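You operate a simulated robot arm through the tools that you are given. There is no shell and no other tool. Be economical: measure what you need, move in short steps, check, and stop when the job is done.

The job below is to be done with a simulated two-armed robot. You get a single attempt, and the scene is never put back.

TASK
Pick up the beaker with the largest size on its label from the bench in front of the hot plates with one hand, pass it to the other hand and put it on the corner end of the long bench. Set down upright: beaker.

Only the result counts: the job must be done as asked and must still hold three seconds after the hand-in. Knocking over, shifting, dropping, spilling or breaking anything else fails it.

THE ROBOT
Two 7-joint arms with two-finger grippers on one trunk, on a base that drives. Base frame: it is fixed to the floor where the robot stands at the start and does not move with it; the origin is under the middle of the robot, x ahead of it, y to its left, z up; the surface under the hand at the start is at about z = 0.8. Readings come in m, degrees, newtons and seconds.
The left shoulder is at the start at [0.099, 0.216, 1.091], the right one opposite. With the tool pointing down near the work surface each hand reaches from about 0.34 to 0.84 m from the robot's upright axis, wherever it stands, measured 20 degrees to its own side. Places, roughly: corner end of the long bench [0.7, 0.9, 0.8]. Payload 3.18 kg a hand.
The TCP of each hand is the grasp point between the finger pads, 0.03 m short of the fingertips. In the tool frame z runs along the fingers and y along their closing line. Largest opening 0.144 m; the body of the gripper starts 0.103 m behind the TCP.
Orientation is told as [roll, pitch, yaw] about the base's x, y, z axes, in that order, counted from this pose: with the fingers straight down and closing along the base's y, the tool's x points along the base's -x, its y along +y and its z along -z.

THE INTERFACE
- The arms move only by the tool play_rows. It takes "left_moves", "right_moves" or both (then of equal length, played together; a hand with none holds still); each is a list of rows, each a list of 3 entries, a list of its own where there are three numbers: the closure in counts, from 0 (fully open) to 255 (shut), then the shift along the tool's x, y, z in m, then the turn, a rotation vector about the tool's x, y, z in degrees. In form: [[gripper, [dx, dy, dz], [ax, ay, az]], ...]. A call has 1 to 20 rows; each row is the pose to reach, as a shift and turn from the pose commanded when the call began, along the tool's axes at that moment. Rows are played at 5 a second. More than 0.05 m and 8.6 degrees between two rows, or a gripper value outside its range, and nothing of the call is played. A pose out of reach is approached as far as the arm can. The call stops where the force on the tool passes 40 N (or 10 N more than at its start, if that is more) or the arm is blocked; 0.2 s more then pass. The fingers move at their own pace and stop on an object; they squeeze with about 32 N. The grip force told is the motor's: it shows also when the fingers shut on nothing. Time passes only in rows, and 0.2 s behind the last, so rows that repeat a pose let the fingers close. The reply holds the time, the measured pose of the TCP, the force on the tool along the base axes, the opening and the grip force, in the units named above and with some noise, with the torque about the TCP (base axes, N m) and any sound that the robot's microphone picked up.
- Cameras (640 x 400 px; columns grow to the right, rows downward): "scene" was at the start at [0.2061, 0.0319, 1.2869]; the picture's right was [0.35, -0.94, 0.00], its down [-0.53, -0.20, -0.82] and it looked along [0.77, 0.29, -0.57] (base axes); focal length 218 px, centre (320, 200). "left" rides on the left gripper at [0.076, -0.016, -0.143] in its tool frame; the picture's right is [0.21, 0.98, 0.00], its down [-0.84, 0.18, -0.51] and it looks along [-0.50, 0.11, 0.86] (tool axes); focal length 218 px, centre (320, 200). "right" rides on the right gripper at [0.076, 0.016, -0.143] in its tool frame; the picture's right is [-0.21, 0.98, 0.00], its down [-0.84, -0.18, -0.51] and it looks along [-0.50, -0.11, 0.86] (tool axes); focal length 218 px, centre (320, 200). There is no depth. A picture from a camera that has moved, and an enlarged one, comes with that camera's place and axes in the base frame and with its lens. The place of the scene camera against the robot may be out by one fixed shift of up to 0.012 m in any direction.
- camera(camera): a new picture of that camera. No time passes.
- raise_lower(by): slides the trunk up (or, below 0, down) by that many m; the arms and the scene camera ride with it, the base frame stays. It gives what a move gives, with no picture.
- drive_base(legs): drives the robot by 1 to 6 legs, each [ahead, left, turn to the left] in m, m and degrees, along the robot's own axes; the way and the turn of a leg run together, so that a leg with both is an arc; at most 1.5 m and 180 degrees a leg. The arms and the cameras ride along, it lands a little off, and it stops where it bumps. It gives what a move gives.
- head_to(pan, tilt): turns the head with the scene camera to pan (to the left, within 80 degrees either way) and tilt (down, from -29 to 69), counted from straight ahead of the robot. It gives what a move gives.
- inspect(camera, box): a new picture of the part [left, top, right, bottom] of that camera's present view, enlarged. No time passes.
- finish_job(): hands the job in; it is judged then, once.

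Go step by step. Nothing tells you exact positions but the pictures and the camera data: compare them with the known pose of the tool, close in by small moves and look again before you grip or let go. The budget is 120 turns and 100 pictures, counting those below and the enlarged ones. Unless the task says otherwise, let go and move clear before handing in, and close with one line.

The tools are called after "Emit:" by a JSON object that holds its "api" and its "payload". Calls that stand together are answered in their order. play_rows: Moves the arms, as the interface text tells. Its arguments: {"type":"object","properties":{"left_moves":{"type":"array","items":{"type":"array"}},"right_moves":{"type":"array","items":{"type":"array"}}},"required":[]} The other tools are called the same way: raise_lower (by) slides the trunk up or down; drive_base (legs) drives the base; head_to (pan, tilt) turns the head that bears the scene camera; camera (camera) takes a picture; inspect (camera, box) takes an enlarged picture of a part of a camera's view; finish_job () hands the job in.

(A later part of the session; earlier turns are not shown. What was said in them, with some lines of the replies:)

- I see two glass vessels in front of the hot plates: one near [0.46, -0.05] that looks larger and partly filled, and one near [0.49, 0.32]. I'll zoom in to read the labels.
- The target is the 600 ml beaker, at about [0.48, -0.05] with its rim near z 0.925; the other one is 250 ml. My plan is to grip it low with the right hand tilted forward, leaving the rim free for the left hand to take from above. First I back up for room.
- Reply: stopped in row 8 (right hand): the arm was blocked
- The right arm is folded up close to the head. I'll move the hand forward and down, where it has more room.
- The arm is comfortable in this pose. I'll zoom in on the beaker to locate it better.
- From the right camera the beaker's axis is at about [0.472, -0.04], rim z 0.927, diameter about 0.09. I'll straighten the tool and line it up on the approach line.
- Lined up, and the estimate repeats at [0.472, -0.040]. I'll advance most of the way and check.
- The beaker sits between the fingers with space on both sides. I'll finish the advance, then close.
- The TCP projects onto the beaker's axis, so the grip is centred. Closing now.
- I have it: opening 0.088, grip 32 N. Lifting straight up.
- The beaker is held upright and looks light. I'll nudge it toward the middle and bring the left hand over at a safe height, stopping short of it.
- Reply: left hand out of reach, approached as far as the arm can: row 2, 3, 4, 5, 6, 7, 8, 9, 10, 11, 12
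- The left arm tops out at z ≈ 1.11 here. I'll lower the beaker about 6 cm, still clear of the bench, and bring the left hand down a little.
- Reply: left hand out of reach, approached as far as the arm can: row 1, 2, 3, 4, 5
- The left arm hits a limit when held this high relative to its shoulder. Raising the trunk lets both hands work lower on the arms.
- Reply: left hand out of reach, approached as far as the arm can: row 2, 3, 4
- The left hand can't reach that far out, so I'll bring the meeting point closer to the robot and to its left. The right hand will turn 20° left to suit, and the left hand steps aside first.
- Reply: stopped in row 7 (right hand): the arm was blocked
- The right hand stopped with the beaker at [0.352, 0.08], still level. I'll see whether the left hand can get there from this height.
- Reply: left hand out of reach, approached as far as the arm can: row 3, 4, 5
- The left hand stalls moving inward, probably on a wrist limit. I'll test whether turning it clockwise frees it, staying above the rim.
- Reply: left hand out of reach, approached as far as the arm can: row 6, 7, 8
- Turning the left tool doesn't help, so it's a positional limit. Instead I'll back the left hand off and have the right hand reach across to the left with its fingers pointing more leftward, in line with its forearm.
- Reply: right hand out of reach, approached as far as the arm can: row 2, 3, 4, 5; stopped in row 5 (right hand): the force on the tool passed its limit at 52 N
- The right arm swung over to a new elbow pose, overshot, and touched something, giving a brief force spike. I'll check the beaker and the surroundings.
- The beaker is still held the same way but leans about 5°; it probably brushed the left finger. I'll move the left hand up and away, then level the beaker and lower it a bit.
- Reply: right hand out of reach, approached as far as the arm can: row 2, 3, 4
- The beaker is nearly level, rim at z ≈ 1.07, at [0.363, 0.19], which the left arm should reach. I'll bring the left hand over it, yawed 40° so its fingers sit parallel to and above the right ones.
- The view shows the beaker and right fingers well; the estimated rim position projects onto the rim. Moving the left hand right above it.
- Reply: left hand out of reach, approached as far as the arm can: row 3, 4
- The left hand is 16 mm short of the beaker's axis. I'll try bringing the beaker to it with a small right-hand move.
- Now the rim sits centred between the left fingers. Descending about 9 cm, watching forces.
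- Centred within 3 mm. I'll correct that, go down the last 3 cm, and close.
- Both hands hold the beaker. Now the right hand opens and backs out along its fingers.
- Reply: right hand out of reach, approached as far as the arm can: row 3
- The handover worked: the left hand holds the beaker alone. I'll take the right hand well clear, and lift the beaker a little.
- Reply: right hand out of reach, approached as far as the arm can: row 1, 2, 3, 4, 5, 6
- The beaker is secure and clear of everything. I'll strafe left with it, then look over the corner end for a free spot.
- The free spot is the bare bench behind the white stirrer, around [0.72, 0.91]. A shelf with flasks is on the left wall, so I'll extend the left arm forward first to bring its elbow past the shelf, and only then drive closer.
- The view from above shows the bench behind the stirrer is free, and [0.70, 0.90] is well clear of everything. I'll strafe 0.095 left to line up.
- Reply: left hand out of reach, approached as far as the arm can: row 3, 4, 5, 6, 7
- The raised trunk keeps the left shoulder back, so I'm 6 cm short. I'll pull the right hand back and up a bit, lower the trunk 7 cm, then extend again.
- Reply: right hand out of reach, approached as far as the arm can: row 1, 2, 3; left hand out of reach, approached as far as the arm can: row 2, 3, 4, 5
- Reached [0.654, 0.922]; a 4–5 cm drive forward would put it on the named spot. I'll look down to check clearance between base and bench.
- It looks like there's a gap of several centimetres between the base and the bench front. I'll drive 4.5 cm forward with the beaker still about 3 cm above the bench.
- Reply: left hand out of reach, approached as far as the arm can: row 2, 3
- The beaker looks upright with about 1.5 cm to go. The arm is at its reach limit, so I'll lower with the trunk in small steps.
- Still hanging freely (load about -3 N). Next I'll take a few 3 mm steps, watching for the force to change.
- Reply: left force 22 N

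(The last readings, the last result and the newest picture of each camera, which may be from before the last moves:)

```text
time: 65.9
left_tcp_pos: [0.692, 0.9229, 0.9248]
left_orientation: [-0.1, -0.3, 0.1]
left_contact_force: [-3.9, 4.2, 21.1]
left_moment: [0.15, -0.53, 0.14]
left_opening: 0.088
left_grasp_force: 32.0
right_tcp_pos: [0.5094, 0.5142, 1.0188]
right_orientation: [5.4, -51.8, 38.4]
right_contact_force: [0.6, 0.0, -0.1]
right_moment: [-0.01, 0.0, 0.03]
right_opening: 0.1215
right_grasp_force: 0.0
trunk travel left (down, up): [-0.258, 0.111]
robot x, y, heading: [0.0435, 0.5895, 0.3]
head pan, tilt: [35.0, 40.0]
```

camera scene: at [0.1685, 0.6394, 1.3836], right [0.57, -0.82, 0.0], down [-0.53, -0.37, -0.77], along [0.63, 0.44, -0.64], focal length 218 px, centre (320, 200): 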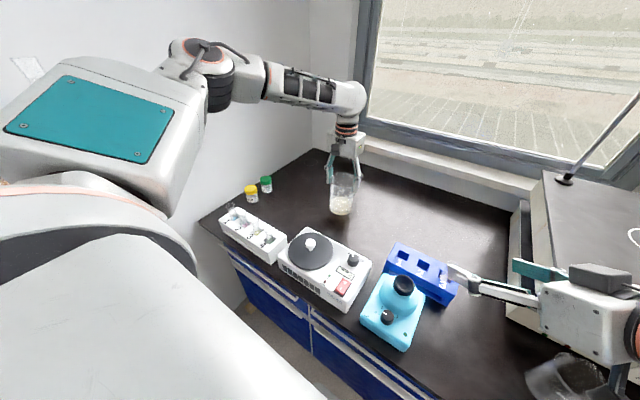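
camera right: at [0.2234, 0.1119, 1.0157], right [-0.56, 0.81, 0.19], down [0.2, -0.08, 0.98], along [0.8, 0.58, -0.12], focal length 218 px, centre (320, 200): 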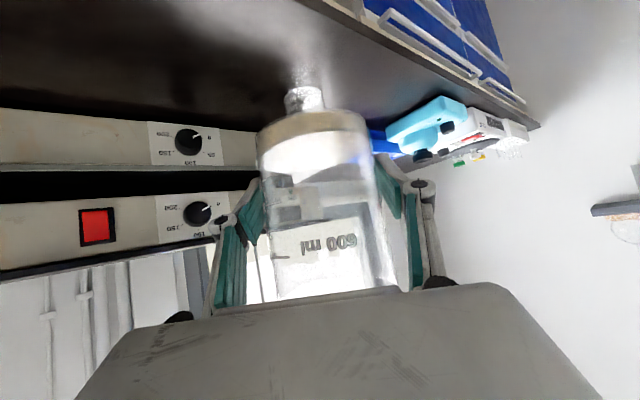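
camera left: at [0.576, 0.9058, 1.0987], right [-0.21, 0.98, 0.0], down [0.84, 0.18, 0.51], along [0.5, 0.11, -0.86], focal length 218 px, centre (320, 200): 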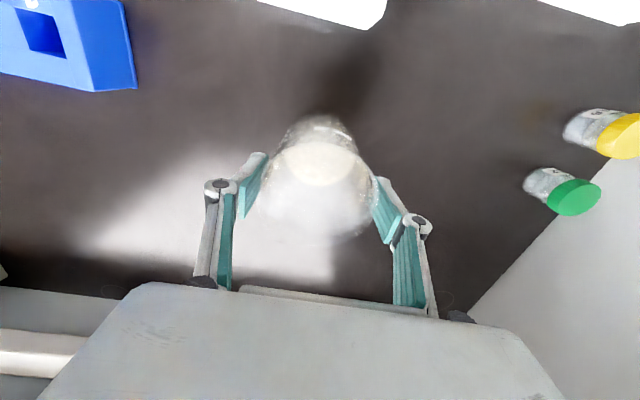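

The beaker is on the bench and slightly pressed at 21 N. I'll ease off 2 mm and open slowly.

Emit:
{"api": "raise_lower", "payload": {"by": 0.0025}}

Emit:
{"api": "play_rows", "payload": {"left_moves": [[95, [0, 0, 0], [0, 0, 0]], [85, [0, 0, 0], [0, 0, 0]], [60, [0, 0, 0], [0, 0, 0]], [20, [0, 0, 0], [0, 0, 0]], [0, [0, 0, 0], [0, 0, 0]], [0, [0, 0, 0], [0, 0, 0]]]}}

Emit:
{"api": "inspect", "payload": {"camera": "scene", "box": [290, 130, 390, 230]}}

Emit:
{"api": "camera", "payload": {"camera": "left"}}

```text
time: 66.4
left_tcp_pos: [0.6941, 0.9241, 0.9245]
left_orientation: [0.0, -0.1, 0.2]
left_contact_force: [0.7, 4.8, 14.3]
left_moment: [0.34, -0.76, 0.25]
left_opening: 0.0875
left_grasp_force: 32.0
right_tcp_pos: [0.5102, 0.5136, 1.0205]
right_orientation: [5.6, -51.7, 38.4]
right_contact_force: [0.4, 0.2, 0.3]
right_moment: [-0.02, 0.0, -0.02]
right_opening: 0.1211
right_grasp_force: 0.1
trunk travel left (down, up): [-0.26, 0.109]
robot x, y, heading: [0.0451, 0.5925, 0.3]
head pan, tilt: [35.0, 40.0]
```

```text
time: 67.8
left_tcp_pos: [0.6943, 0.9233, 0.924]
left_orientation: [-0.1, 0.0, 0.2]
left_contact_force: [-0.2, 0.8, -0.5]
left_moment: [0.0, -0.01, 0.04]
left_opening: 0.144
left_grasp_force: 0.1
right_tcp_pos: [0.5111, 0.5149, 1.019]
right_orientation: [5.6, -51.7, 38.3]
right_contact_force: [-0.4, 0.1, -0.3]
right_moment: [-0.03, 0.0, 0.0]
right_opening: 0.1215
right_grasp_force: 0.1
trunk travel left (down, up): [-0.26, 0.109]
robot x, y, heading: [0.0452, 0.5869, 0.1]
head pan, tilt: [35.0, 40.0]
```

```text
4.00 times, centred on (340, 180) of scene
camera zoom: at [0.1741, 0.6394, 1.3687], right [0.58, -0.82, 0.0], down [-0.53, -0.37, -0.77], along [0.63, 0.44, -0.64], focal length 871 px, centre (240, 280)
```

zoom: 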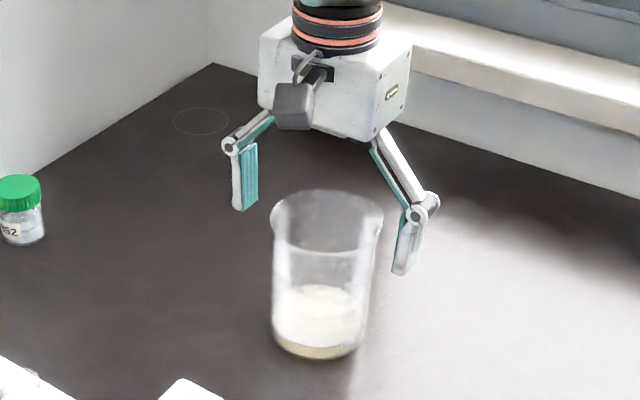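

```text
38 pictures are left
camera left: at [0.6171, 0.9074, 1.0673], right [-0.21, 0.98, 0.0], down [0.84, 0.18, 0.51], along [0.5, 0.11, -0.86], focal length 218 px, centre (320, 200)
```

left: 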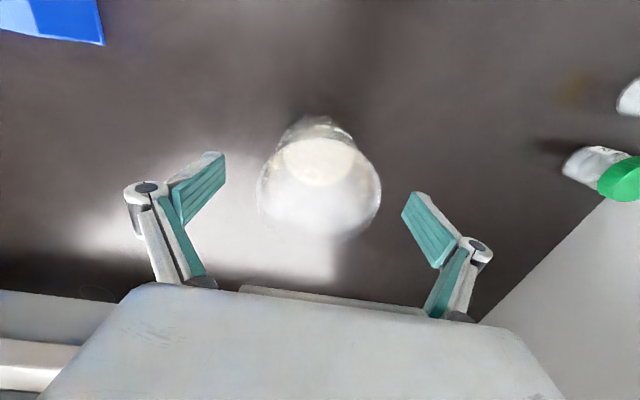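

It stands upright and free. I'll raise the hand straight up with the trunk, then check.

Emit:
{"api": "raise_lower", "payload": {"by": 0.1}}

Emit:
{"api": "camera", "payload": {"camera": "scene"}}

Emit:
{"api": "camera", "payload": {"camera": "left"}}

```text
time: 69.1
left_tcp_pos: [0.6946, 0.9243, 1.0434]
left_orientation: [-0.1, -1.9, 0.0]
left_contact_force: [0.1, 0.3, 0.9]
left_moment: [0.01, -0.03, 0.01]
left_opening: 0.1443
left_grasp_force: 0.1
right_tcp_pos: [0.5118, 0.5138, 1.1185]
right_orientation: [5.7, -51.7, 38.4]
right_contact_force: [-0.6, 0.2, -0.1]
right_moment: [0.01, 0.02, -0.01]
right_opening: 0.1213
right_grasp_force: 0.0
trunk travel left (down, up): [-0.361, 0.009]
robot x, y, heading: [0.0469, 0.5901, 0.0]
head pan, tilt: [35.0, 40.0]
```

```text
37 pictures are left
camera scene: at [0.1579, 0.6394, 1.4697], right [0.58, -0.82, 0.0], down [-0.53, -0.37, -0.77], along [0.63, 0.44, -0.64], focal length 218 px, centre (320, 200)
```

scene: 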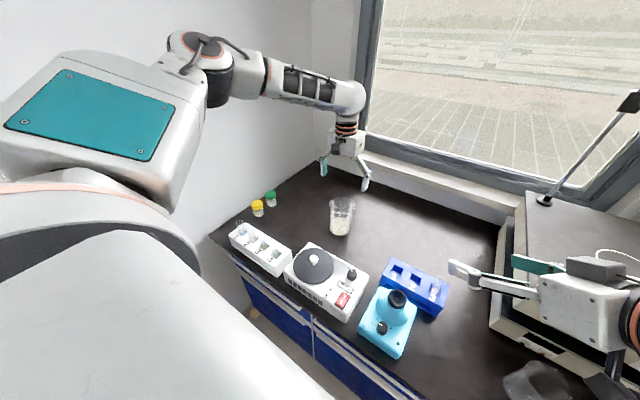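

```text
36 pictures are left
camera left: at [0.613, 0.9079, 1.1844], right [-0.21, 0.98, -0.01], down [0.82, 0.18, 0.54], along [0.52, 0.11, -0.84], focal length 218 px, centre (320, 200)
```

left: 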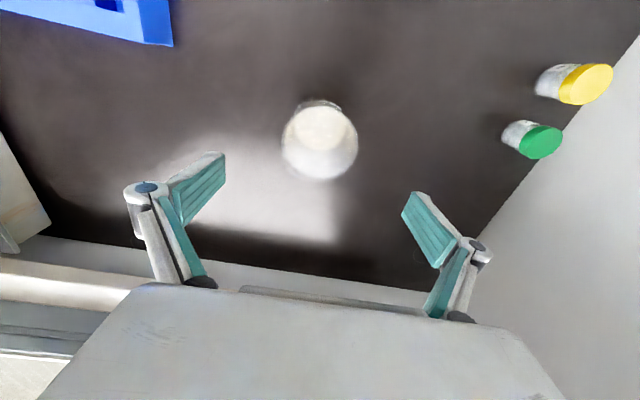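

The 600 ml beaker stands upright and clear. Before handing in, I'll make sure the 250 ml beaker wasn't disturbed.

Emit:
{"api": "head_to", "payload": {"pan": -15, "tilt": 45}}

Emit:
{"api": "camera", "payload": {"camera": "scene"}}

```text
time: 70.3
left_tcp_pos: [0.6948, 0.9236, 1.0461]
left_orientation: [0.0, -1.9, 0.1]
left_contact_force: [0.0, 0.3, -0.5]
left_moment: [0.02, 0.02, 0.02]
left_opening: 0.1439
left_grasp_force: 0.1
right_tcp_pos: [0.511, 0.5155, 1.1207]
right_orientation: [5.7, -51.7, 38.4]
right_contact_force: [0.6, -0.8, -0.3]
right_moment: [0.0, 0.0, 0.03]
right_opening: 0.1211
right_grasp_force: 0.1
trunk travel left (down, up): [-0.361, 0.009]
robot x, y, heading: [0.039, 0.5888, 0.1]
head pan, tilt: [-15.0, 45.0]
```

```text
35 pictures are left
camera scene: at [0.1668, 0.5697, 1.4625], right [-0.26, -0.97, 0.0], down [-0.68, 0.18, -0.71], along [0.68, -0.18, -0.71], focal length 218 px, centre (320, 200)
```

scene: 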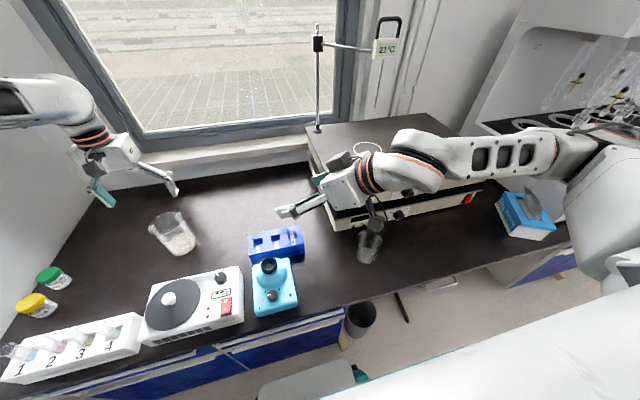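

The 250 ml beaker is still standing at its original place, and everything else looks untouched. Handing in.

Emit:
{"api": "finish_job", "payload": {}}

```text
The job is handed in.
```

The 600 ml beaker was picked up with the right hand and passed in mid-air to the left. It now stands upright on the corner end of the long bench at about [0.69, 0.92], with both hands clear of it.
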